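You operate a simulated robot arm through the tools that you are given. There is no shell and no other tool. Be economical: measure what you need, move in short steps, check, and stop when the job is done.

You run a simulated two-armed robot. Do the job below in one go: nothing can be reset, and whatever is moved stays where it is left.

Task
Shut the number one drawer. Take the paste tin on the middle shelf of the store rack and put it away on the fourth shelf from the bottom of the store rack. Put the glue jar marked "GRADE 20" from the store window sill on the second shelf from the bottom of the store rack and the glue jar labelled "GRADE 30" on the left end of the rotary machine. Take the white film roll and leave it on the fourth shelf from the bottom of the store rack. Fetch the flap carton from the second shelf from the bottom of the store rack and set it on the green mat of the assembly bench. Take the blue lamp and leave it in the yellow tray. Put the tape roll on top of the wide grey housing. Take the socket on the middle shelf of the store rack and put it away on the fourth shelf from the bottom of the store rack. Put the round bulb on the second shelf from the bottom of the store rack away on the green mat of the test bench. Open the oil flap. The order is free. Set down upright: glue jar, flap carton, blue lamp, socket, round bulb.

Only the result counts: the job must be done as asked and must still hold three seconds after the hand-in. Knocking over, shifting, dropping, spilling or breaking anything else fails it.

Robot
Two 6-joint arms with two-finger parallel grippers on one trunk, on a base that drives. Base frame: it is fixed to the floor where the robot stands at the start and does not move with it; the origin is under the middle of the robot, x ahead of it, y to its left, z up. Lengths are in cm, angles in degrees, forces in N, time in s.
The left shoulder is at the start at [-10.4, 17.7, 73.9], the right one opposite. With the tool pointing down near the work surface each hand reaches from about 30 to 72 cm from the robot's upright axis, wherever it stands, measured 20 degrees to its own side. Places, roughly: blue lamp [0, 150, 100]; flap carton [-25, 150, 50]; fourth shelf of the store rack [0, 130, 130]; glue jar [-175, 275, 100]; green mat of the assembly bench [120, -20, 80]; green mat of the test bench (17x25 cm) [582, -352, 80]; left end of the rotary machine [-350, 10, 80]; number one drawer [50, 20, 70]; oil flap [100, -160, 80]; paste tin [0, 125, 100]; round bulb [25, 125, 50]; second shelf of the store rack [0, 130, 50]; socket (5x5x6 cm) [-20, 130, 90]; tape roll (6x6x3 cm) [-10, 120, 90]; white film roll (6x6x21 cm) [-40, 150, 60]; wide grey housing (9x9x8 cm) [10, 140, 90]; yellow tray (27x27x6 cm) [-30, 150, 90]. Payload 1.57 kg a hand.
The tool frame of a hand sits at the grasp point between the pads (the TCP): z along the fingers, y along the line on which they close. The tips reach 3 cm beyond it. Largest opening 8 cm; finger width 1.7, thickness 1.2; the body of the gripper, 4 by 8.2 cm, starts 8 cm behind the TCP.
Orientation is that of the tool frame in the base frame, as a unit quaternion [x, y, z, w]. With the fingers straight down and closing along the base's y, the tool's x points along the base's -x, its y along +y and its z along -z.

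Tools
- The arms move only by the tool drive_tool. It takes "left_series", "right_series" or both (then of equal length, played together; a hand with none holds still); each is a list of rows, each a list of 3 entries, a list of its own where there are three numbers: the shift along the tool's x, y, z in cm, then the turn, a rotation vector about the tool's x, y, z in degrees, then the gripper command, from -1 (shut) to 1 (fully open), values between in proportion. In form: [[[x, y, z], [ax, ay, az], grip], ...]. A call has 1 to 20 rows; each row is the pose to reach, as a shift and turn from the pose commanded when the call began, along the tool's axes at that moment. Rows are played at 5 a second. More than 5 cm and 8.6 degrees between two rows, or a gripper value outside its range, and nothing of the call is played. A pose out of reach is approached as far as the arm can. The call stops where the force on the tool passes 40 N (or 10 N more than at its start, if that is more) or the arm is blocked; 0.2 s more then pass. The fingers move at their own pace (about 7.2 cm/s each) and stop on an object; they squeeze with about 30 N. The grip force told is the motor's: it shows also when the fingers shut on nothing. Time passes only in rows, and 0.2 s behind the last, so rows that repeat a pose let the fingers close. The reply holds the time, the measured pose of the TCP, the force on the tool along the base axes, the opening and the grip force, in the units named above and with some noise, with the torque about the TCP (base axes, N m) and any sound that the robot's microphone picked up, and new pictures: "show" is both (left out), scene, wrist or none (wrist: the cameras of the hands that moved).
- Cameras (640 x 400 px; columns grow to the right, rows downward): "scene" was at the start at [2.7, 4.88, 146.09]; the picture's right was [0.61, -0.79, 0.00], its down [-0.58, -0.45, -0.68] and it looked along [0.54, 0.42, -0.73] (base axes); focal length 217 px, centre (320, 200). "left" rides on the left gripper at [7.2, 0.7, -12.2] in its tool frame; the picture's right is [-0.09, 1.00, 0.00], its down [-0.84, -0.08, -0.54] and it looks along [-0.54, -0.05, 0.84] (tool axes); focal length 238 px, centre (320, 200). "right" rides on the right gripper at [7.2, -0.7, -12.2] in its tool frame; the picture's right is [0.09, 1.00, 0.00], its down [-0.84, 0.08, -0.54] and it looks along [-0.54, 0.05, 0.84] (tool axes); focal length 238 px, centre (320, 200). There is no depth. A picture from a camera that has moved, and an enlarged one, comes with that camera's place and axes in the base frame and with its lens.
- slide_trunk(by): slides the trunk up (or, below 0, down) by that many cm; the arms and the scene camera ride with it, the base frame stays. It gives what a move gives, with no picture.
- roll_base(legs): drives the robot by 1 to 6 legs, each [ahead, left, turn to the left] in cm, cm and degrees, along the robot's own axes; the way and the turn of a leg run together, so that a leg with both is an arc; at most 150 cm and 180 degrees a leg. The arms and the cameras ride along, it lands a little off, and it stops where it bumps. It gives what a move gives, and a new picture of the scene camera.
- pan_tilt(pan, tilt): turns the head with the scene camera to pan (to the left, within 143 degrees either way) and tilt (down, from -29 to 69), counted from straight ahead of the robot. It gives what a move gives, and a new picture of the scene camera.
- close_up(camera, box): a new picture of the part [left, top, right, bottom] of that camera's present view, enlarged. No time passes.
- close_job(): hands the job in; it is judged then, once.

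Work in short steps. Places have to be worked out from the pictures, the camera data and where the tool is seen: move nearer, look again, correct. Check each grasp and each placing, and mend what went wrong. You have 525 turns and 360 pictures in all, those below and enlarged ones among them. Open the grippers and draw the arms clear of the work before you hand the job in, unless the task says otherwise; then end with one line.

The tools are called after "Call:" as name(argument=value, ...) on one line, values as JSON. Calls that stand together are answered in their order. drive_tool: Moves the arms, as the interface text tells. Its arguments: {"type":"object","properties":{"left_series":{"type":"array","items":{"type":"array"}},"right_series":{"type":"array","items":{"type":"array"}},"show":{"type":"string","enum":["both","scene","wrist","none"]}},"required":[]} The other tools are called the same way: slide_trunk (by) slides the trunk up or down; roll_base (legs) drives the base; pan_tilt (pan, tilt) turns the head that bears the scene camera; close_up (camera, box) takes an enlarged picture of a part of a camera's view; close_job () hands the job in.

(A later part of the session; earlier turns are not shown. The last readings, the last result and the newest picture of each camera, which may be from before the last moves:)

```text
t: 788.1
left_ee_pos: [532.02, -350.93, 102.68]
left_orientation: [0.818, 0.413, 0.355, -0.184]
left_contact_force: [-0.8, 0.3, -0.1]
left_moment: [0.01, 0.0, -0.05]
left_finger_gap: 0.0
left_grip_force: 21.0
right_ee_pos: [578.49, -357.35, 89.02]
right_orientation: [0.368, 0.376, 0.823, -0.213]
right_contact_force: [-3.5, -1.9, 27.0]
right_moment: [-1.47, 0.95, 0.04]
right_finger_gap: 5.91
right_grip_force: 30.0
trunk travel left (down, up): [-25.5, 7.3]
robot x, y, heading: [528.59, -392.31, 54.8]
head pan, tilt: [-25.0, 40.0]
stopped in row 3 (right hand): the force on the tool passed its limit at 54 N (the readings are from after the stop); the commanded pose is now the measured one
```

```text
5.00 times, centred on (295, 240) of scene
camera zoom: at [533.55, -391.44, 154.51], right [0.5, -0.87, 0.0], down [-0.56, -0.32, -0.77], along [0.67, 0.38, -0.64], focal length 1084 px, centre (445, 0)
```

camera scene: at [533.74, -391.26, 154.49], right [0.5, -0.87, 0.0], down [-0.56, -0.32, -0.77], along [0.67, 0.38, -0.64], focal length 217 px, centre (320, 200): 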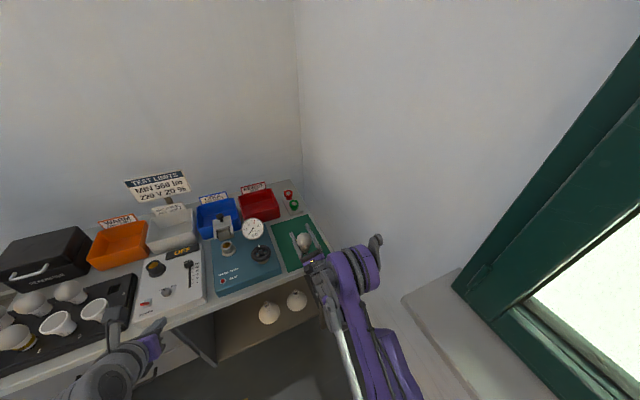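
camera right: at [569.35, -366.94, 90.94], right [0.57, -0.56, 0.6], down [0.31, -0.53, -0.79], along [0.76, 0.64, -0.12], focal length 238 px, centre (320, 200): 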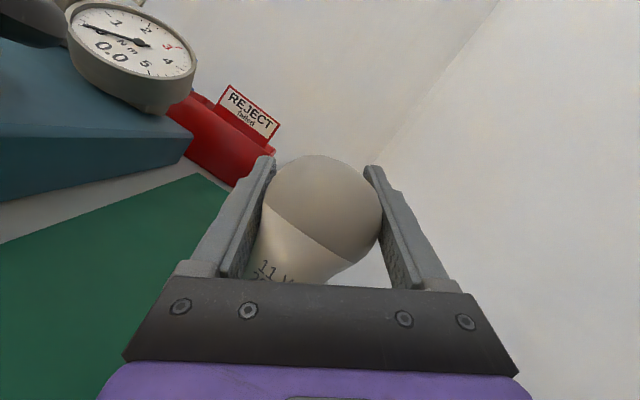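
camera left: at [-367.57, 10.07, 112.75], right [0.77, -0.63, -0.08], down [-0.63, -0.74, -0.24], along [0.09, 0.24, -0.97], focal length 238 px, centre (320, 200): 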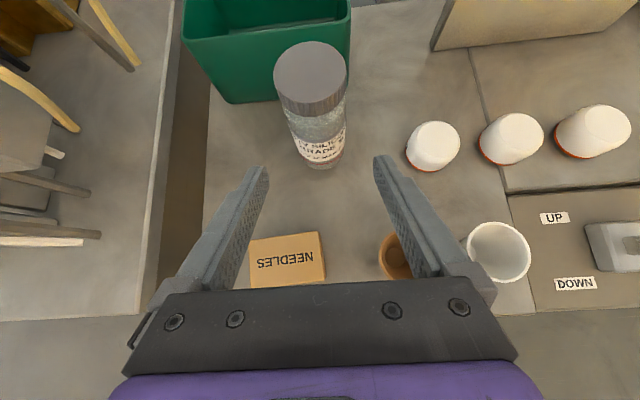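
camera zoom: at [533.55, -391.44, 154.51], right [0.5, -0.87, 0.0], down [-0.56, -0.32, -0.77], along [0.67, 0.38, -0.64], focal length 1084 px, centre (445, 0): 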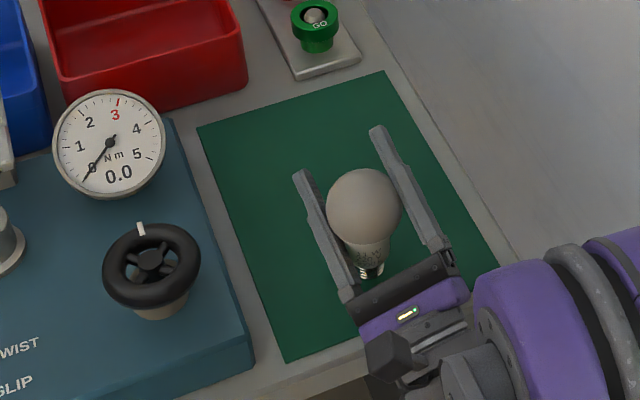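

The gripper touches the bench behind the bulb. I rise 1 cm, move 4.6 cm toward the bench's front edge so the wrist hangs outside, and lower again.

Call:
drive_tool(right_series=[[[0.77, 0.46, 0.45], [0, 0, 0], -1], [[2.74, 1.14, -3.65], [0, 0, 0], -1], [[1.97, 0.68, -4.1], [0, 0, 0], -1], [[1.59, 0.45, -4.3], [0, 0, 0], -1], [[1.21, 0.21, -4.54], [0, 0, 0], -1], [[0.9, 0.03, -4.72], [0, 0, 0], -1], [[0.6, -0.15, -4.9], [0, 0, 0], -1], [[0.3, -0.33, -5.07], [0, 0, 0], -1]], show="none")

Call:
close_up(camera="scene", box=[260, 200, 330, 280])

```text
t: 790.0
left_ee_pos: [531.69, -351.16, 102.79]
left_orientation: [0.819, 0.412, 0.355, -0.184]
left_contact_force: [1.3, 0.4, 0.0]
left_moment: [-0.01, 0.0, 0.02]
left_finger_gap: 0.0
left_grip_force: 20.9
right_ee_pos: [578.18, -358.5, 88.99]
right_orientation: [0.367, 0.375, 0.824, -0.212]
right_contact_force: [-3.7, -3.6, 39.3]
right_moment: [-0.83, 0.8, 0.02]
right_finger_gap: 5.89
right_grip_force: 30.4
right hand out of reach, approached as far as the arm can: row 2, 3, 4, 5, 6, 7, 8
trunk travel left (down, up): [-25.5, 7.3]
robot x, y, heading: [528.69, -392.51, 54.9]
head pan, tilt: [-25.0, 40.0]
```

```text
5.00 times, centred on (295, 240) of scene
camera zoom: at [533.38, -391.56, 154.55], right [0.5, -0.87, 0.0], down [-0.56, -0.32, -0.77], along [0.67, 0.38, -0.64], focal length 1084 px, centre (445, 0)
```

zoom: 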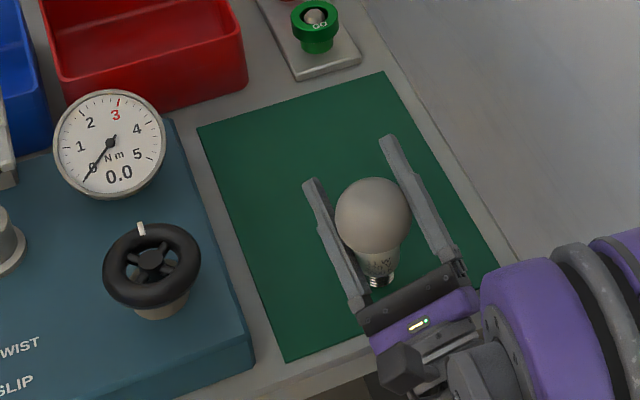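

The arm cannot draw in further in this posture, so I rise and move the base back 4.5 cm instead.

Call:
drive_tool(right_series=[[[1.15, 0.69, 0.67], [0, 0, 0], -1], [[1.5, 0.9, 0.9], [0, 0, 0], -1]], show="none")

Call:
roll_base(legs=[[-4, 0, 0]])

Call:
drive_tool(right_series=[[[-0.77, -0.46, -0.45], [0, 0, 0], -1], [[-1.3, -0.8, -0.77], [0, 0, 0], -1], [[-1.6, -0.98, -0.95], [0, 0, 0], -1], [[-1.9, -1.15, -1.12], [0, 0, 0], -1], [[-2.2, -1.33, -1.29], [0, 0, 0], -1], [[-2.5, -1.5, -1.46], [0, 0, 0], -1]], show="none")

Call:
close_up(camera="scene", box=[260, 200, 330, 280])

```text
t: 790.5
left_ee_pos: [531.85, -350.97, 102.63]
left_orientation: [0.818, 0.413, 0.355, -0.185]
left_contact_force: [-0.2, -0.8, -0.2]
left_moment: [0.01, 0.04, 0.03]
left_finger_gap: 0.0
left_grip_force: 21.4
right_ee_pos: [578.49, -358.34, 90.45]
right_orientation: [0.371, 0.378, 0.822, -0.212]
right_contact_force: [-0.5, 1.4, 0.2]
right_moment: [0.0, -0.03, -0.02]
right_finger_gap: 5.91
right_grip_force: 29.7
trunk travel left (down, up): [-25.5, 7.3]
robot x, y, heading: [528.87, -392.51, 54.8]
head pan, tilt: [-25.0, 40.0]
```

```text
t: 791.4
left_ee_pos: [529.74, -354.16, 102.65]
left_orientation: [0.818, 0.413, 0.354, -0.184]
left_contact_force: [-0.1, 0.7, 0.4]
left_moment: [0.0, -0.03, -0.02]
left_finger_gap: 0.0
left_grip_force: 21.5
right_ee_pos: [576.15, -361.43, 90.56]
right_orientation: [0.371, 0.376, 0.822, -0.212]
right_contact_force: [-0.3, -0.5, -1.1]
right_moment: [0.0, 0.01, 0.01]
right_finger_gap: 5.89
right_grip_force: 29.8
trunk travel left (down, up): [-25.5, 7.3]
robot x, y, heading: [526.34, -395.44, 54.9]
head pan, tilt: [-25.0, 40.0]
camera scene: at [531.47, -394.56, 154.5], right [0.5, -0.87, 0.0], down [-0.56, -0.32, -0.77], along [0.66, 0.38, -0.64], focal length 217 px, centre (320, 200)
```

scene: 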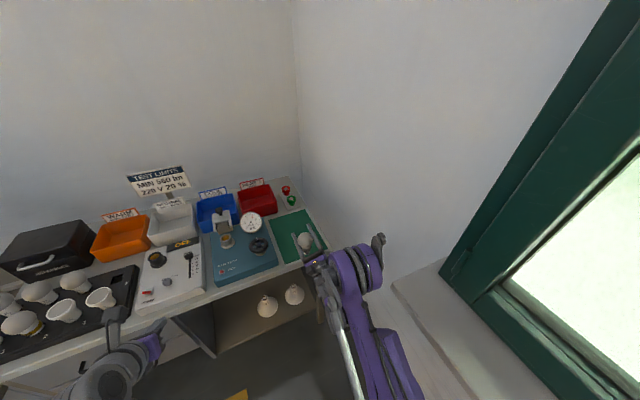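

```text
t: 792.3
left_ee_pos: [529.59, -354.27, 102.8]
left_orientation: [0.819, 0.412, 0.355, -0.184]
left_contact_force: [-0.3, -1.1, 0.3]
left_moment: [-0.04, 0.0, -0.02]
left_finger_gap: 0.02
left_grip_force: 21.2
right_ee_pos: [576.03, -361.72, 88.9]
right_orientation: [0.366, 0.374, 0.824, -0.215]
right_contact_force: [-1.8, -2.1, 25.8]
right_moment: [-0.58, 0.65, 0.04]
right_finger_gap: 5.87
right_grip_force: 30.7
trunk travel left (down, up): [-25.5, 7.3]
robot x, y, heading: [526.35, -395.65, 55.0]
head pan, tilt: [-25.0, 40.0]
stopped in row 4 (right hand): the force on the tool passed its limit at 42 N (the readings are from after the stop); the commanded pose is now the measured one
```

```text
5.00 times, centred on (295, 240) of scene
camera zoom: at [531.35, -394.64, 154.51], right [0.5, -0.87, 0.0], down [-0.56, -0.32, -0.77], along [0.67, 0.38, -0.64], focal length 1084 px, centre (445, 0)
```

zoom: 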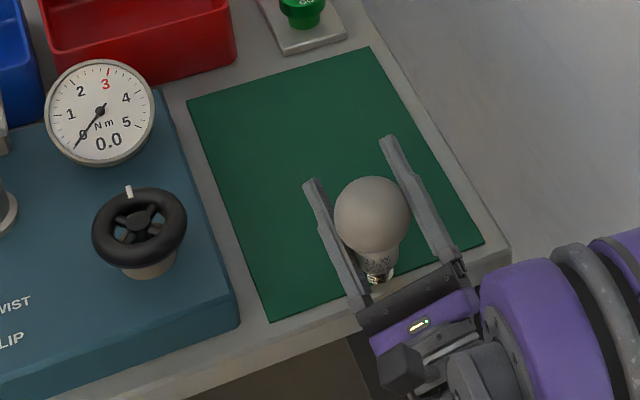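

The cap touches the mat, leaning ~10° toward the robot. I rise 1 cm and pitch 8° more, then check.

Call:
drive_tool(right_series=[[[0.77, 0.46, 0.45], [0, 0, 0], -1], [[0.9, 0.5, 0.5], [-2, 3.5, -0.3], -1], [[0.9, 0.5, 0.5], [-3.9, 7, -0.5], -1]], show="wrist")

Call:
close_up(camera="scene", box=[260, 200, 330, 280])

```text
t: 793.1
left_ee_pos: [529.83, -354.23, 102.7]
left_orientation: [0.819, 0.413, 0.354, -0.184]
left_contact_force: [0.0, 0.3, 0.5]
left_moment: [0.02, 0.04, -0.03]
left_finger_gap: 0.01
left_grip_force: 21.3
right_ee_pos: [576.95, -362.29, 89.74]
right_orientation: [0.318, 0.342, 0.855, -0.223]
right_contact_force: [-0.5, -1.0, 0.1]
right_moment: [-0.01, 0.0, -0.02]
right_finger_gap: 5.89
right_grip_force: 29.9
right hand out of reach, approached as far as the arm can: row 3
trunk travel left (down, up): [-25.5, 7.3]
robot x, y, heading: [526.47, -395.54, 54.7]
head pan, tilt: [-25.0, 40.0]
camera right: at [566.81, -371.81, 87.56], right [0.53, -0.68, 0.5], down [0.42, -0.31, -0.86], along [0.74, 0.67, 0.12], focal length 238 px, centre (320, 200)
```

right: 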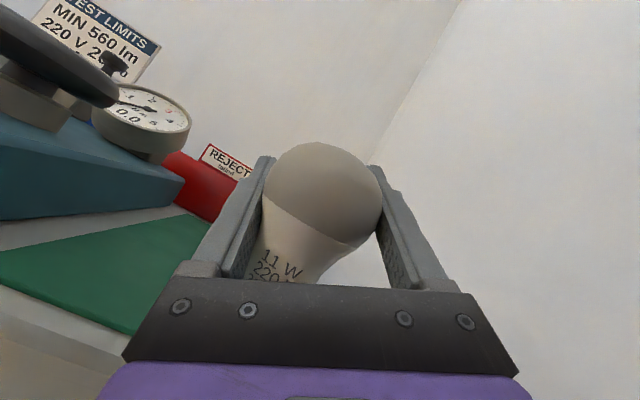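

```text
5.00 times, centred on (295, 240) of scene
camera zoom: at [531.58, -394.48, 154.49], right [0.5, -0.87, 0.0], down [-0.56, -0.32, -0.77], along [0.66, 0.38, -0.64], focal length 1084 px, centre (445, 0)
```

zoom: 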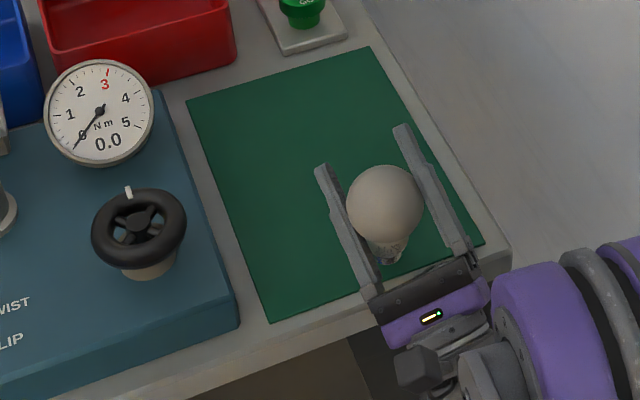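

Now the bulb is vertical over the mat. I lower in 0.2 cm steps.

Call:
drive_tool(right_series=[[[-0.14, -0.09, -0.11], [0, 0, 0], -1], [[-0.28, -0.18, -0.23], [0, 0, 0], -1], [[-0.42, -0.27, -0.34], [0, 0, 0], -1]], show="none")

```text
t: 793.9
left_ee_pos: [529.67, -354.19, 102.78]
left_orientation: [0.819, 0.413, 0.355, -0.184]
left_contact_force: [0.3, 0.2, 0.0]
left_moment: [-0.02, -0.04, -0.01]
left_finger_gap: 0.01
left_grip_force: 21.1
right_ee_pos: [577.38, -362.56, 89.06]
right_orientation: [0.32, 0.339, 0.856, -0.222]
right_contact_force: [0.8, 0.6, 3.0]
right_moment: [0.07, -0.02, -0.02]
right_finger_gap: 5.85
right_grip_force: 30.0
right hand out of reach, approached as far as the arm can: row 2, 3
trunk travel left (down, up): [-25.5, 7.3]
robot x, y, heading: [526.39, -395.26, 54.8]
head pan, tilt: [-25.0, 40.0]
```

Gentle contact (≈4 N, no torque). I lower a hair more and view.

Call:
drive_tool(right_series=[[[-0.1, -0.06, -0.08], [0, 0, 0], -1]], show="wrist")

Call:
close_up(camera="scene", box=[270, 210, 330, 280])

```text
t: 794.3
left_ee_pos: [529.61, -354.19, 102.84]
left_orientation: [0.819, 0.413, 0.355, -0.184]
left_contact_force: [0.2, 0.0, -0.4]
left_moment: [0.01, 0.01, 0.01]
left_finger_gap: 0.02
left_grip_force: 21.2
right_ee_pos: [577.35, -362.69, 89.13]
right_orientation: [0.32, 0.338, 0.857, -0.222]
right_contact_force: [2.3, 6.1, 16.5]
right_moment: [0.39, 0.01, -0.04]
right_finger_gap: 5.85
right_grip_force: 29.3
trunk travel left (down, up): [-25.5, 7.3]
robot x, y, heading: [526.56, -395.03, 54.9]
head pan, tilt: [-25.0, 40.0]
camera right: at [567.12, -372.19, 86.96], right [0.53, -0.68, 0.5], down [0.41, -0.31, -0.86], along [0.74, 0.66, 0.12], focal length 238 px, centre (320, 200)
```

right: 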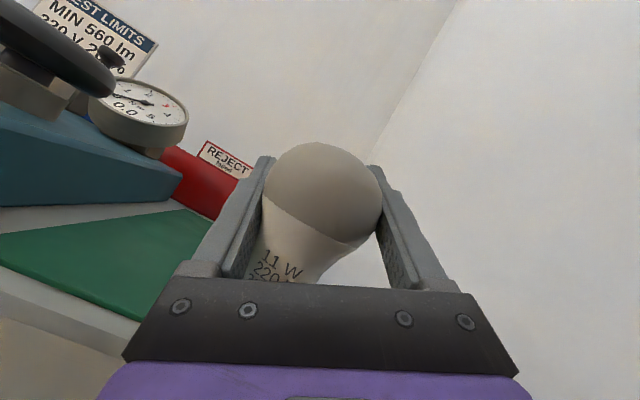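

```text
5.71 times, centred on (300, 245) of scene
camera zoom: at [531.41, -394.48, 154.51], right [0.5, -0.87, 0.0], down [-0.56, -0.32, -0.77], along [0.67, 0.38, -0.64], focal length 1239 px, centre (434, -57)
```

zoom: 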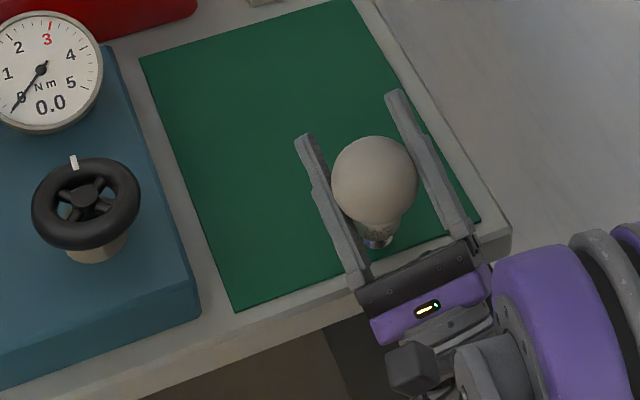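

The bulb stands vertical with its cap on the mat. I ease slightly and open the fingers gradually.

Call:
drive_tool(right_series=[[[0.07, 0.04, 0.05], [0, 0, 0], -1], [[0.07, 0.04, 0.05], [0, 0, 0], 0.5], [[0.07, 0.04, 0.05], [0, 0, 0], 0.6], [[0.07, 0.04, 0.05], [0, 0, 0], 0.75], [[0.07, 0.04, 0.05], [0, 0, 0], 0.75]], show="wrist")

Call:
close_up(camera="scene", box=[270, 210, 330, 280])

```text
t: 795.5
left_ee_pos: [529.76, -354.26, 102.61]
left_orientation: [0.818, 0.413, 0.355, -0.185]
left_contact_force: [0.3, -0.3, 0.5]
left_moment: [-0.02, 0.01, -0.04]
left_finger_gap: 0.0
left_grip_force: 21.1
right_ee_pos: [577.42, -362.62, 89.0]
right_orientation: [0.321, 0.339, 0.856, -0.222]
right_contact_force: [-0.4, -0.3, -0.6]
right_moment: [-0.01, 0.01, 0.0]
right_finger_gap: 7.0
right_grip_force: 0.1
trunk travel left (down, up): [-25.5, 7.3]
robot x, y, heading: [526.61, -395.59, 54.6]
head pan, tilt: [-25.0, 40.0]
camera right: at [567.17, -372.19, 86.97], right [0.53, -0.68, 0.5], down [0.41, -0.31, -0.86], along [0.74, 0.66, 0.12], focal length 238 px, centre (320, 200)
```

right: 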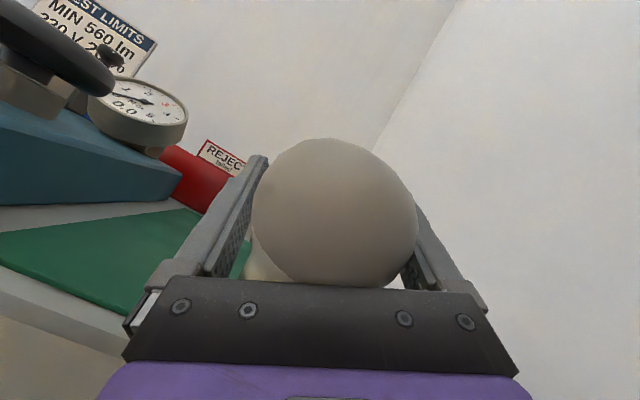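

```text
5.71 times, centred on (300, 245) of scene
camera zoom: at [531.52, -394.49, 154.49], right [0.5, -0.87, 0.0], down [-0.56, -0.32, -0.77], along [0.66, 0.38, -0.64], focal length 1239 px, centre (434, -57)
```

zoom: 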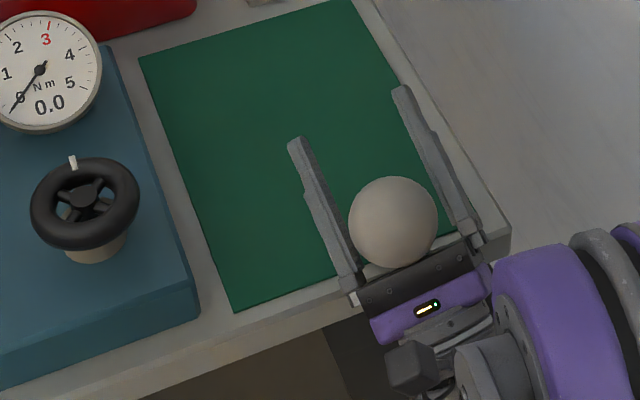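

The bulb tipped back onto the palm, between the fingers. I close again to hold it there and lift.

Call:
drive_tool(right_series=[[[0, 0, 0], [0, 0, 0], 0.4], [[0, 0, 0], [0, 0, 0], -0.2], [[0, 0, 0], [0, 0, 0], -1], [[0, 0, 0], [0, 0, 0], -1], [[0.7, 0.44, 0.56], [0, 0, 0], -1], [[2.8, 1.8, 2.3], [0, 0, 0], -1], [[5.5, 3.5, 4.5], [0, 0, 0], -1]], show="wrist")

Call:
close_up(camera="scene", box=[260, 200, 330, 280])

```text
t: 797.1
left_ee_pos: [529.52, -354.22, 102.72]
left_orientation: [0.819, 0.413, 0.354, -0.184]
left_contact_force: [-0.3, -0.1, 1.1]
left_moment: [0.01, 0.0, 0.01]
left_finger_gap: 0.0
left_grip_force: 21.4
right_ee_pos: [577.42, -362.74, 97.16]
right_orientation: [0.322, 0.338, 0.856, -0.222]
right_contact_force: [0.4, 0.0, -0.4]
right_moment: [0.01, 0.01, -0.02]
right_finger_gap: 5.53
right_grip_force: 30.3
trunk travel left (down, up): [-25.5, 7.3]
robot x, y, heading: [526.46, -395.31, 54.6]
head pan, tilt: [-25.0, 40.0]
camera right: at [567.2, -372.23, 95.04], right [0.53, -0.69, 0.5], down [0.41, -0.31, -0.86], along [0.74, 0.66, 0.12], focal length 238 px, centre (320, 200)
```

right: 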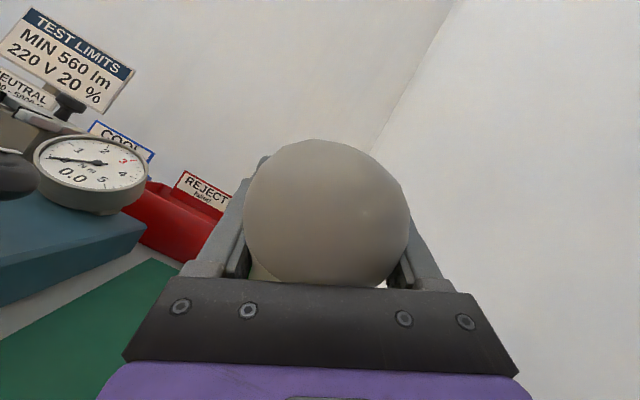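

```text
5.00 times, centred on (295, 240) of scene
camera zoom: at [531.44, -394.53, 154.49], right [0.5, -0.87, 0.0], down [-0.56, -0.32, -0.77], along [0.67, 0.38, -0.64], focal length 1084 px, centre (445, 0)
```

zoom: 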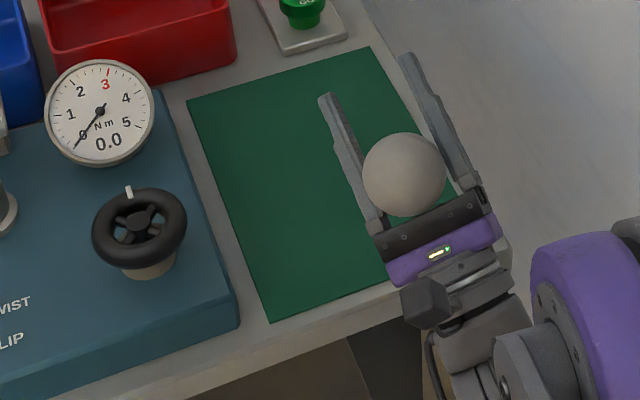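

Held again; the cap now points forward. Pitching the hand down ~60° will bring it upright with a natural hand posture. I do that in steps while rising.

Call:
drive_tool(right_series=[[[0.5, 0.3, 0.4], [3.6, -6.5, 0.65], -1], [[1, 0.7, 0.8], [7.2, -13, 1.3], -1], [[1.6, 1, 1.3], [10.9, -19.5, 1.95], -1], [[2.1, 1.4, 1.7], [14.5, -26, 2.6], -1], [[2.6, 1.7, 2.1], [18.1, -32.6, 3.25], -1], [[3.2, 2, 2.6], [21.7, -39.1, 3.9], -1], [[3.7, 2.4, 3], [25.3, -45.6, 4.5], -1], [[4.2, 2.7, 3.4], [29, -52, 5.2], -1]], show="wrist")

Call:
close_up(camera="scene", box=[240, 170, 340, 280])

```text
t: 798.9
left_ee_pos: [529.72, -354.22, 102.65]
left_orientation: [0.818, 0.413, 0.355, -0.184]
left_contact_force: [-0.3, 0.6, 0.3]
left_moment: [-0.01, -0.01, -0.01]
left_finger_gap: 0.02
left_grip_force: 21.3
right_ee_pos: [577.38, -362.66, 102.97]
right_orientation: [0.613, 0.579, 0.513, -0.161]
right_contact_force: [0.2, 1.1, -0.6]
right_moment: [0.02, -0.03, 0.01]
right_finger_gap: 5.53
right_grip_force: 30.0
trunk travel left (down, up): [-25.5, 7.3]
robot x, y, heading: [526.81, -395.41, 54.9]
head pan, tilt: [-25.0, 40.0]
camera right: at [570.06, -368.24, 113.83], right [0.85, -0.23, 0.47], down [-0.01, -0.91, -0.42], along [0.52, 0.36, -0.78], focal length 238 px, centre (320, 200)
```

right: 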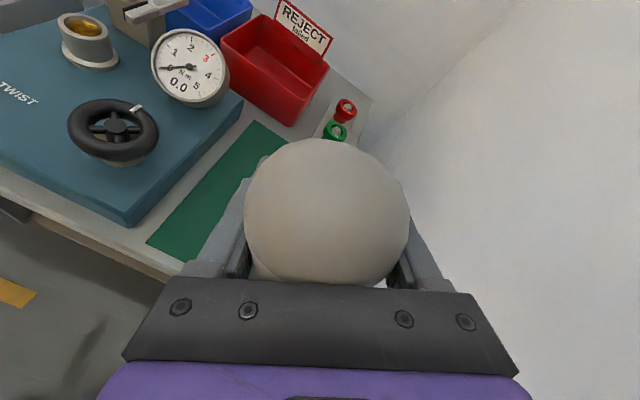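

```text
3.64 times, centred on (290, 225) of scene
camera zoom: at [531.51, -394.48, 154.49], right [0.5, -0.87, 0.0], down [-0.56, -0.32, -0.77], along [0.66, 0.38, -0.64], focal length 788 px, centre (429, 109)
```

zoom: 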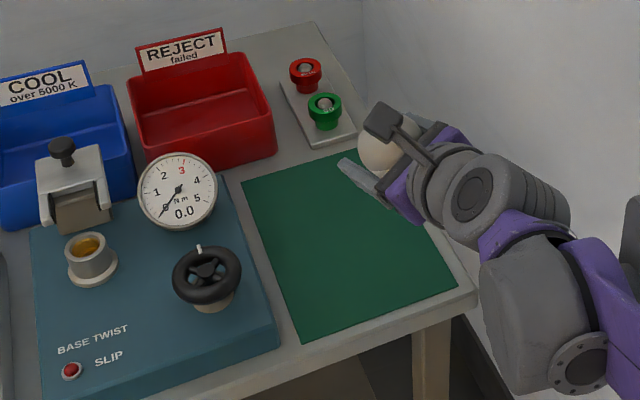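

I want a side view of the bulb, so I turn the left hand (with its camera) toward the right hand.

Call:
drive_tool(left_series=[[[0, 0, 0], [0, 8, 0], -1], [[0, 0, 0], [0, 16, 0], -1], [[0, 0, 0], [0, 24, 0], -1], [[0, 0, 0], [0, 32, 0], -1], [[0, 0, 0], [0, 40, 0], -1], [[0, 0, 0], [0, 46, 0], -1]], show="none")

Call:
drive_tool(left_series=[[[0, 0, 0], [-8, 0, 0], -1], [[0, 0, 0], [-16, 0, 0], -1], [[0, 0, 0], [-24, 0, 0], -1], [[0, 0, 0], [-32, 0, 0], -1], [[0, 0, 0], [-40, 0, 0], -1], [[0, 0, 0], [-48, 0, 0], -1], [[0, 0, 0], [-56, 0, 0], -1]], show="wrist")

```text
t: 800.3
left_ee_pos: [529.71, -353.97, 102.53]
left_orientation: [0.615, 0.307, 0.647, -0.33]
left_contact_force: [0.2, 0.1, 0.4]
left_moment: [-0.04, -0.03, 0.01]
left_finger_gap: 0.0
left_grip_force: 21.2
right_ee_pos: [577.5, -362.64, 102.93]
right_orientation: [0.613, 0.578, 0.513, -0.16]
right_contact_force: [1.0, -0.7, 0.0]
right_moment: [-0.01, 0.01, -0.01]
right_finger_gap: 5.28
right_grip_force: 30.0
trunk travel left (down, up): [-25.5, 7.3]
robot x, y, heading: [526.6, -395.37, 54.7]
head pan, tilt: [-25.0, 40.0]
```

```text
t: 801.9
left_ee_pos: [529.65, -354.04, 102.57]
left_orientation: [0.698, -0.033, 0.715, -0.002]
left_contact_force: [-0.8, -0.4, 0.5]
left_moment: [0.01, 0.0, 0.01]
left_finger_gap: 0.01
left_grip_force: 21.3
right_ee_pos: [577.43, -362.59, 103.0]
right_orientation: [0.613, 0.578, 0.513, -0.16]
right_contact_force: [-0.2, -0.4, -1.5]
right_moment: [0.01, -0.06, -0.01]
right_finger_gap: 5.23
right_grip_force: 29.6
trunk travel left (down, up): [-25.5, 7.3]
robot x, y, heading: [526.34, -395.49, 55.0]
head pan, tilt: [-25.0, 40.0]
camera left: at [517.32, -354.5, 109.57], right [-0.04, -0.99, -0.14], down [-0.52, 0.14, -0.84], along [0.85, 0.04, -0.52], focal length 238 px, centre (320, 200)
```

left: 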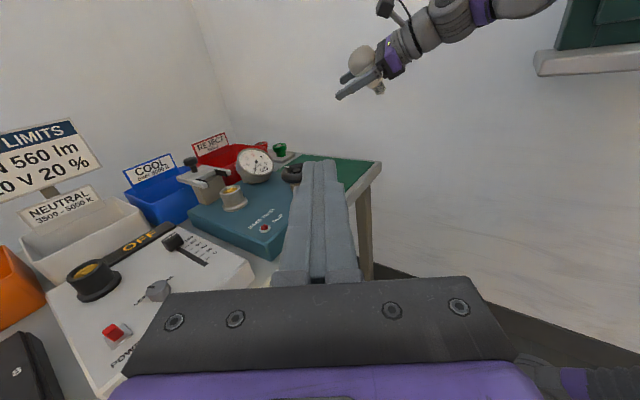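

Call:
close_up(camera="left", box=[320, 30, 410, 115])

```text
4.71 times, centred on (365, 72) of left
camera zoom: at [517.32, -354.5, 109.57], right [-0.04, -0.99, -0.14], down [-0.52, 0.14, -0.84], along [0.85, 0.04, -0.52], focal length 1122 px, centre (108, 800)
```

zoom: 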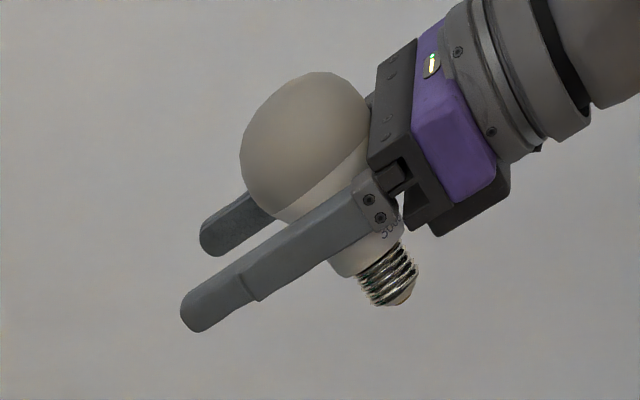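

Very clear: the cap leans ~24° to the right, due to the hand's roll. I roll the hand back +24° about the forward axis and check with the same view.

Call:
drive_tool(right_series=[[[0, 0, 0], [2.6, 2.2, 7.2], -1], [[0, 0, 0], [5.2, 4.4, 14.4], -1], [[0, 0, 0], [7.9, 6.7, 21.6], -1]], show="none")

Call:
close_up(camera="left", box=[310, 20, 420, 125])

```text
t: 802.7
left_ee_pos: [529.85, -354.17, 102.65]
left_orientation: [0.698, -0.032, 0.715, -0.003]
left_contact_force: [0.5, 0.5, 0.6]
left_moment: [-0.02, 0.02, 0.0]
left_finger_gap: 0.0
left_grip_force: 20.6
right_ee_pos: [577.4, -362.75, 102.96]
right_orientation: [0.667, 0.477, 0.468, -0.33]
right_contact_force: [0.7, -0.9, -0.5]
right_moment: [0.02, -0.02, 0.02]
right_finger_gap: 5.23
right_grip_force: 30.0
trunk travel left (down, up): [-25.5, 7.3]
robot x, y, heading: [526.71, -395.21, 54.7]
head pan, tilt: [-25.0, 40.0]
```

```text
3.81 times, centred on (365, 72) of left
camera zoom: at [517.36, -354.59, 109.6], right [-0.04, -0.99, -0.14], down [-0.52, 0.14, -0.84], along [0.85, 0.04, -0.52], focal length 908 px, centre (149, 686)
```

zoom: 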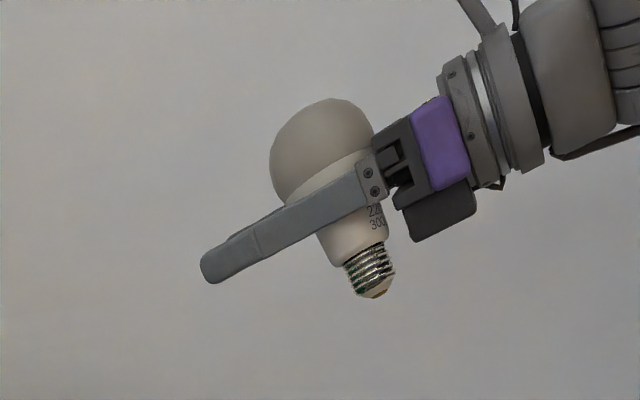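

With proper projection, the cap leans ~19° toward the robot. I pitch the hand up ~20° (to level) and verify.

Call:
drive_tool(right_series=[[[0, 0, 0], [0, 6.8, 0.2], -1], [[0, 0, 0], [0, 13.6, 0.4], -1], [[0, 0, 0], [0.1, 20.4, 0.7], -1]], show="none")

Call:
close_up(camera="left", box=[310, 20, 420, 125])

```text
t: 803.5
left_ee_pos: [529.82, -354.15, 102.67]
left_orientation: [0.698, -0.031, 0.715, -0.003]
left_contact_force: [-0.4, -1.2, -0.5]
left_moment: [0.01, 0.02, 0.02]
left_finger_gap: 0.0
left_grip_force: 21.5
right_ee_pos: [577.48, -362.59, 103.0]
right_orientation: [0.576, 0.408, 0.577, -0.411]
right_contact_force: [0.2, -0.2, 0.5]
right_moment: [0.05, -0.03, 0.0]
right_finger_gap: 5.21
right_grip_force: 29.8
trunk travel left (down, up): [-25.5, 7.3]
robot x, y, heading: [526.35, -395.08, 54.7]
head pan, tilt: [-25.0, 40.0]
```

```text
3.81 times, centred on (365, 72) of left
camera zoom: at [517.38, -354.57, 109.6], right [-0.04, -0.99, -0.14], down [-0.52, 0.14, -0.84], along [0.85, 0.04, -0.52], focal length 908 px, centre (149, 686)
```

zoom: 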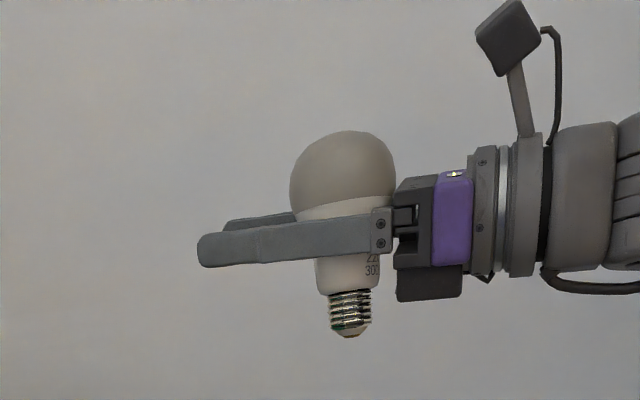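

The bulb hangs exactly vertical. I move the base 6 cm forward and 4 cm left, and advance the arm so the bulb is over the mat's centre.

Call:
roll_base(legs=[[6, 4, 0]])

Call:
drive_tool(right_series=[[[0, 0.8, 3], [0, 0, 0], -1], [[0, 1.6, 6], [0, 0, 0], -1], [[0, 2.4, 9], [0, 0, 0], -1]], show="scene")

Call:
close_up(camera="left", box=[220, 40, 420, 200])

```text
t: 804.6
left_ee_pos: [529.88, -346.81, 102.63]
left_orientation: [0.698, -0.031, 0.715, -0.003]
left_contact_force: [-1.1, -0.2, -0.7]
left_moment: [0.04, -0.02, -0.06]
left_finger_gap: 0.01
left_grip_force: 21.6
right_ee_pos: [577.68, -355.36, 103.03]
right_orientation: [0.576, 0.409, 0.576, -0.412]
right_contact_force: [-0.4, 0.3, -0.6]
right_moment: [0.0, 0.0, -0.01]
right_finger_gap: 5.22
right_grip_force: 30.0
trunk travel left (down, up): [-25.5, 7.3]
robot x, y, heading: [526.6, -387.92, 54.8]
head pan, tilt: [-25.0, 40.0]
camera scene: at [531.73, -387.17, 154.49], right [0.5, -0.87, 0.0], down [-0.56, -0.32, -0.77], along [0.66, 0.38, -0.64], focal length 217 px, centre (320, 200)
```

scene: 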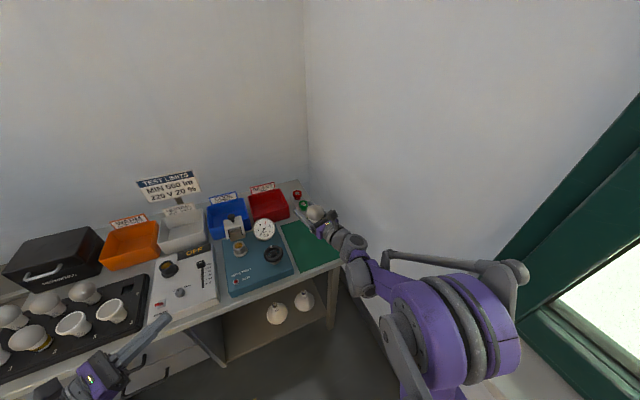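

```text
t: 805.4
left_ee_pos: [529.89, -346.85, 102.59]
left_orientation: [0.699, -0.031, 0.715, -0.002]
left_contact_force: [-0.2, 0.4, 0.3]
left_moment: [-0.04, -0.03, 0.0]
left_finger_gap: 0.0
left_grip_force: 21.1
right_ee_pos: [582.93, -347.8, 102.92]
right_orientation: [0.577, 0.407, 0.576, -0.411]
right_contact_force: [0.1, 1.1, -0.2]
right_moment: [0.05, 0.02, 0.04]
right_finger_gap: 5.21
right_grip_force: 29.9
trunk travel left (down, up): [-25.5, 7.3]
robot x, y, heading: [526.24, -387.97, 54.6]
head pan, tilt: [-25.0, 40.0]
camera scene: at [531.81, -387.2, 154.49], right [0.5, -0.87, 0.0], down [-0.56, -0.32, -0.77], along [0.66, 0.38, -0.64], focal length 217 px, centre (320, 200)
```

scene: 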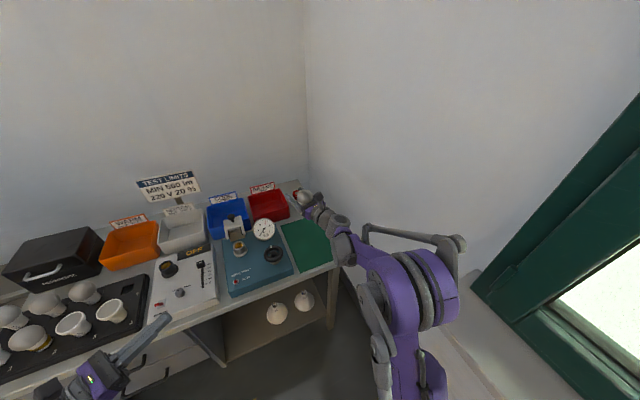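

```text
2.50 times, centred on (320, 120) of left
camera zoom: at [517.56, -347.33, 109.59], right [-0.04, -0.99, -0.14], down [-0.52, 0.14, -0.84], along [0.85, 0.04, -0.52], focal length 596 px, centre (320, 400)
```

zoom: 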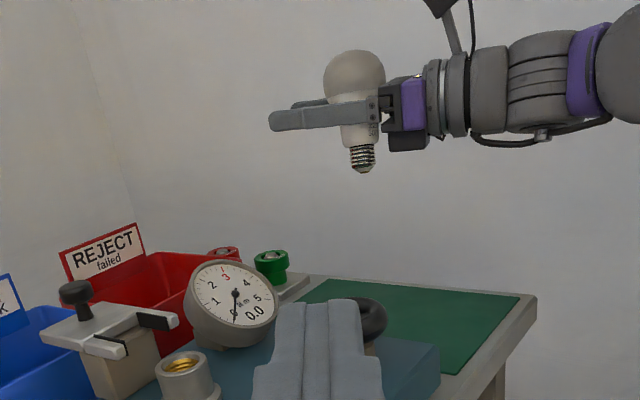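

The bulb is right above the mat's centre. I lower 13 cm and check.

Call:
drive_tool(right_series=[[[-4, 0, 0], [0, 0, 0], -1], [[-8, 0, 0], [0, 0, 0], -1], [[-11, 0, 0], [0, 0, 0], -1], [[-13, 0, 0], [0, 0, 0], -1]], show="none")

Call:
close_up(camera="left", box=[270, 60, 430, 190])

```text
t: 806.4
left_ee_pos: [529.85, -346.94, 102.6]
left_orientation: [0.699, -0.03, 0.715, -0.004]
left_contact_force: [0.3, -0.2, 0.3]
left_moment: [-0.01, -0.02, -0.03]
left_finger_gap: 0.01
left_grip_force: 21.2
right_ee_pos: [582.6, -347.71, 90.11]
right_orientation: [0.576, 0.409, 0.576, -0.412]
right_contact_force: [0.4, 0.6, -0.3]
right_moment: [0.05, 0.0, 0.02]
right_finger_gap: 5.19
right_grip_force: 30.0
trunk travel left (down, up): [-25.5, 7.3]
robot x, y, heading: [526.5, -387.95, 55.1]
head pan, tilt: [-25.0, 40.0]
```

```text
3.08 times, centred on (350, 125) of left
camera zoom: at [517.52, -347.36, 109.6], right [-0.04, -0.99, -0.14], down [-0.52, 0.14, -0.84], along [0.85, 0.04, -0.52], focal length 733 px, centre (228, 431)
```

zoom: 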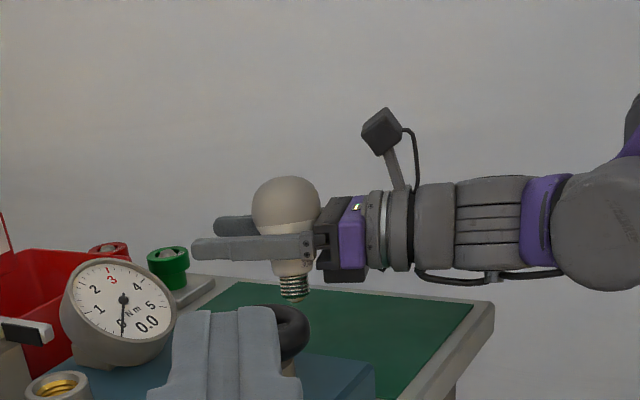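

Near the mat, upright. I lower in small steps.

Call:
drive_tool(right_series=[[[-0.8, 0, 0], [0, 0, 0], -1], [[-1.6, 0, 0], [0, 0, 0], -1], [[-2.2, 0, 0], [0, 0, 0], -1], [[-2.6, 0, 0], [0, 0, 0], -1]], show="none")

```text
t: 807.4
left_ee_pos: [529.86, -346.89, 102.59]
left_orientation: [0.698, -0.031, 0.715, -0.004]
left_contact_force: [-0.2, 0.5, 0.3]
left_moment: [0.0, 0.0, 0.0]
left_finger_gap: 0.0
left_grip_force: 21.6
right_ee_pos: [582.72, -347.5, 87.43]
right_orientation: [0.576, 0.408, 0.576, -0.412]
right_contact_force: [0.8, -0.3, 0.0]
right_moment: [0.02, -0.04, 0.04]
right_finger_gap: 5.19
right_grip_force: 30.4
trunk travel left (down, up): [-25.5, 7.3]
robot x, y, heading: [526.74, -388.01, 54.9]
head pan, tilt: [-25.0, 40.0]
```

Call:
drive_tool(right_series=[[[-0.3, 0, 0], [0, 0, 0], -1], [[-0.6, 0, 0], [0, 0, 0], -1]], show="none")

Call:
close_up(camera="left", box=[270, 80, 400, 190])

```text
t: 808.0
left_ee_pos: [529.89, -347.01, 102.58]
left_orientation: [0.698, -0.031, 0.715, -0.003]
left_contact_force: [-0.5, -0.2, 0.2]
left_moment: [0.01, -0.03, -0.02]
left_finger_gap: 0.0
left_grip_force: 20.9
right_ee_pos: [582.73, -347.61, 86.95]
right_orientation: [0.576, 0.408, 0.576, -0.412]
right_contact_force: [-0.6, 0.5, 0.4]
right_moment: [0.06, -0.04, -0.02]
right_finger_gap: 5.16
right_grip_force: 29.2
trunk travel left (down, up): [-25.5, 7.3]
robot x, y, heading: [526.67, -387.95, 54.6]
head pan, tilt: [-25.0, 40.0]
```

```text
3.64 times, centred on (335, 135) of left
camera zoom: at [517.5, -347.37, 109.6], right [-0.04, -0.99, -0.14], down [-0.52, 0.14, -0.84], along [0.85, 0.04, -0.52], focal length 867 px, centre (266, 436)
```

zoom: 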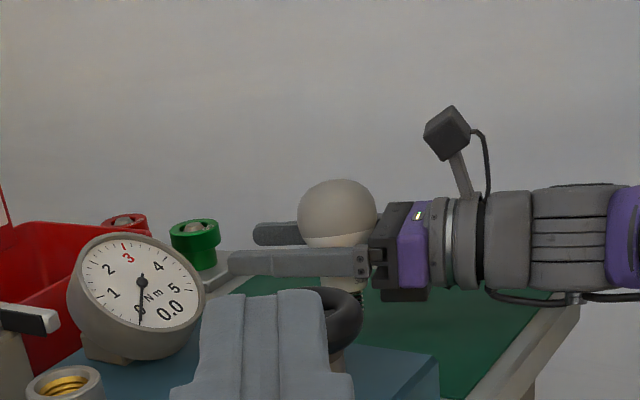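

Call:
drive_tool(right_series=[[[-0.25, 0, 0], [0, 0, 0], -1], [[-0.5, 0, 0], [0, 0, 0], -1]], show="none")

Call:
drive_tool(right_series=[[[-0.25, 0, 0], [0, 0, 0], -1]], show="none")

```text
t: 808.6
left_ee_pos: [529.93, -346.89, 102.63]
left_orientation: [0.698, -0.031, 0.715, -0.004]
left_contact_force: [-0.3, -0.1, 0.0]
left_moment: [0.0, -0.02, -0.02]
left_finger_gap: 0.0
left_grip_force: 21.4
right_ee_pos: [582.76, -347.7, 86.45]
right_orientation: [0.577, 0.408, 0.576, -0.412]
right_contact_force: [0.1, 0.7, 0.0]
right_moment: [0.07, 0.0, 0.01]
right_finger_gap: 5.15
right_grip_force: 30.2
trunk travel left (down, up): [-25.5, 7.3]
robot x, y, heading: [526.66, -388.05, 55.0]
head pan, tilt: [-25.0, 40.0]
```

```text
t: 809.0
left_ee_pos: [529.78, -346.92, 102.63]
left_orientation: [0.698, -0.031, 0.715, -0.004]
left_contact_force: [-0.9, 0.2, 1.0]
left_moment: [-0.02, 0.01, 0.0]
left_finger_gap: 0.0
left_grip_force: 21.8
right_ee_pos: [582.64, -347.67, 86.1]
right_orientation: [0.576, 0.408, 0.576, -0.411]
right_contact_force: [-0.6, 1.4, 2.2]
right_moment: [-0.11, 0.1, -0.03]
right_finger_gap: 5.18
right_grip_force: 30.0
trunk travel left (down, up): [-25.5, 7.3]
robot x, y, heading: [526.44, -388.4, 55.0]
head pan, tilt: [-25.0, 40.0]
```

Contact begins. I lower 0.15 cm more and then open fully in steps.

Call:
drive_tool(right_series=[[[-0.15, 0, 0], [0, 0, 0], -1], [[-0.15, 0, 0], [0, 0, 0], -1]], show="none")

Call:
drive_tool(right_series=[[[0.05, 0, 0], [0, 0, 0], 0.35], [[0.05, 0, 0], [0, 0, 0], 0.45], [[0.05, 0, 0], [0, 0, 0], 0.55]], show="wrist")

Call:
close_up(camera="left", box=[270, 80, 400, 190])

```text
t: 809.6
left_ee_pos: [529.87, -346.99, 102.75]
left_orientation: [0.698, -0.031, 0.715, -0.004]
left_contact_force: [0.0, -0.1, 0.0]
left_moment: [0.01, -0.01, 0.01]
left_finger_gap: 0.0
left_grip_force: 21.3
right_ee_pos: [582.5, -347.65, 86.1]
right_orientation: [0.576, 0.408, 0.576, -0.412]
right_contact_force: [-0.9, 1.5, 7.6]
right_moment: [-0.27, 0.27, -0.08]
right_finger_gap: 5.06
right_grip_force: 29.9
trunk travel left (down, up): [-25.5, 7.3]
robot x, y, heading: [526.78, -387.97, 54.8]
head pan, tilt: [-25.0, 40.0]
```

```text
t: 810.4
left_ee_pos: [529.97, -347.0, 102.56]
left_orientation: [0.698, -0.031, 0.715, -0.004]
left_contact_force: [-0.8, 0.2, 0.2]
left_moment: [0.0, 0.03, 0.01]
left_finger_gap: 0.01
left_grip_force: 21.2
right_ee_pos: [582.72, -347.55, 85.98]
right_orientation: [0.577, 0.408, 0.576, -0.411]
right_contact_force: [0.5, -1.2, 0.5]
right_moment: [0.0, -0.02, 0.03]
right_finger_gap: 6.2
right_grip_force: 0.1
trunk travel left (down, up): [-25.5, 7.3]
robot x, y, heading: [526.78, -388.15, 55.1]
head pan, tilt: [-25.0, 40.0]
camera right: at [578.15, -358.96, 93.19], right [0.94, -0.33, 0.09], down [-0.11, -0.53, -0.84], along [0.32, 0.78, -0.54], focal length 238 px, centre (320, 200)
```

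right: 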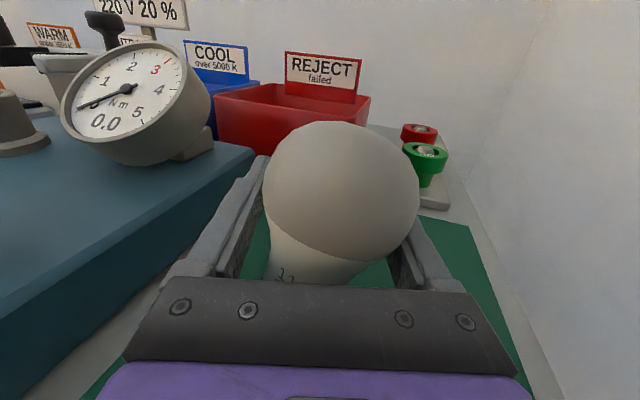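

```text
3.64 times, centred on (335, 135) of left
camera zoom: at [517.51, -347.38, 109.6], right [-0.04, -0.99, -0.14], down [-0.52, 0.14, -0.84], along [0.85, 0.04, -0.52], focal length 867 px, centre (266, 436)
```

zoom: 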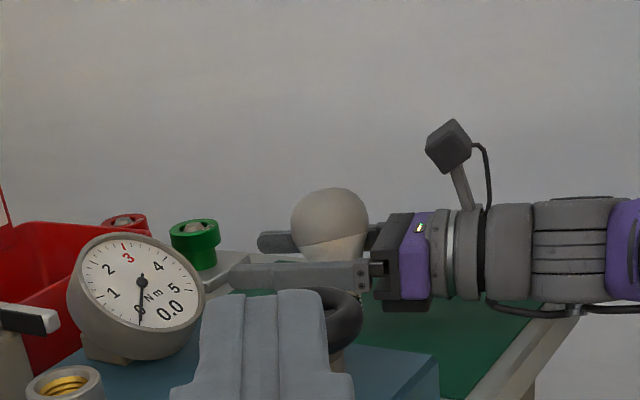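

The bulb appears to stand on its own (no forces, lean within measuring error). I open fully and look again.

Call:
drive_tool(right_series=[[[0, 0, 0], [0, 0, 0], 0.8], [[0, 0, 0], [0, 0, 0], 1], [[0, 0, 0], [0, 0, 0], 1]], show="wrist")

Call:
close_up(camera="left", box=[270, 80, 400, 190])

```text
t: 811.2
left_ee_pos: [529.83, -346.89, 102.6]
left_orientation: [0.698, -0.031, 0.715, -0.004]
left_contact_force: [-0.6, -0.9, 1.0]
left_moment: [-0.04, -0.03, -0.01]
left_finger_gap: 0.0
left_grip_force: 21.4
right_ee_pos: [582.71, -347.64, 86.02]
right_orientation: [0.576, 0.409, 0.576, -0.412]
right_contact_force: [-0.4, -0.6, 0.4]
right_moment: [-0.01, 0.0, 0.01]
right_finger_gap: 8.0
right_grip_force: 0.0
trunk travel left (down, up): [-25.5, 7.3]
robot x, y, heading: [526.31, -388.58, 54.8]
head pan, tilt: [-25.0, 40.0]
camera right: at [578.14, -358.96, 93.2], right [0.94, -0.33, 0.09], down [-0.11, -0.53, -0.84], along [0.32, 0.78, -0.54], focal length 238 px, centre (320, 200)
```

right: 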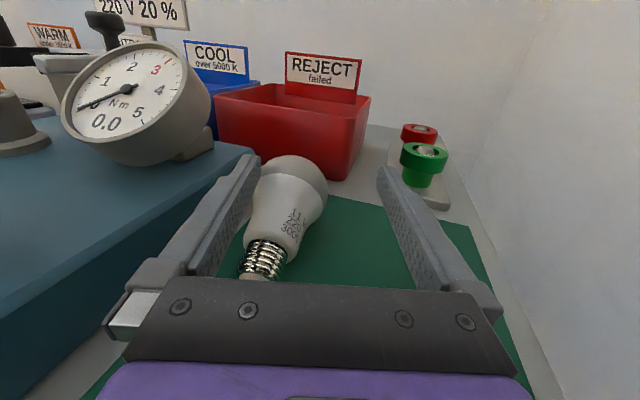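

```text
3.64 times, centred on (335, 135) of left
camera zoom: at [517.5, -347.38, 109.6], right [-0.04, -0.99, -0.14], down [-0.52, 0.14, -0.84], along [0.85, 0.04, -0.52], focal length 867 px, centre (266, 436)
```

zoom: 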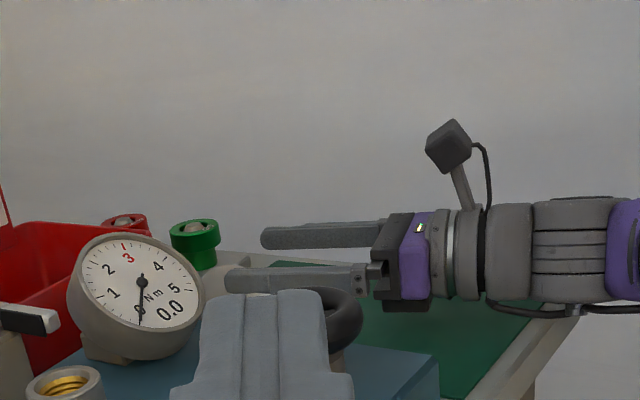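

The bulb tipped over and lies on the mat, cap toward the robot. I can re-grip it with the fingers pointing down and then level the hand, which brings the cap down. First I withdraw upward.

Call:
drive_tool(right_series=[[[0.3, -0.4, 0], [0, 0, 0], 1], [[2, -0.5, 0], [0, 0, 0], 1], [[6, -0.5, 0], [0, 0, 0], 1], [[10, -0.5, 0], [0, 0, 0], 1], [[14, -0.5, 0], [0, 0, 0], 1], [[18, -0.5, 0], [0, 0, 0], 1]], show="wrist")

```text
t: 812.6
left_ee_pos: [529.92, -347.0, 102.65]
left_orientation: [0.699, -0.03, 0.715, -0.004]
left_contact_force: [-0.3, 0.0, 0.3]
left_moment: [-0.01, -0.01, 0.01]
left_finger_gap: 0.0
left_grip_force: 21.2
right_ee_pos: [582.2, -347.49, 103.93]
right_orientation: [0.576, 0.408, 0.576, -0.412]
right_contact_force: [0.5, 0.7, 0.0]
right_moment: [-0.03, 0.02, 0.03]
right_finger_gap: 7.98
right_grip_force: 0.0
trunk travel left (down, up): [-25.5, 7.3]
robot x, y, heading: [526.55, -388.62, 54.9]
head pan, tilt: [-25.0, 40.0]
camera right: at [577.6, -358.84, 111.23], right [0.94, -0.33, 0.09], down [-0.11, -0.53, -0.84], along [0.32, 0.78, -0.54], focal length 238 px, centre (320, 200)
```

right: 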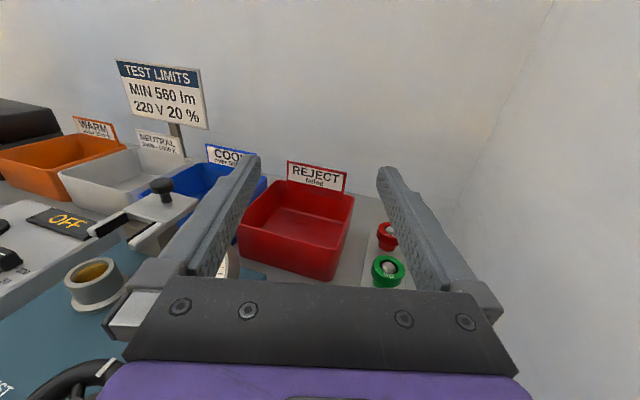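

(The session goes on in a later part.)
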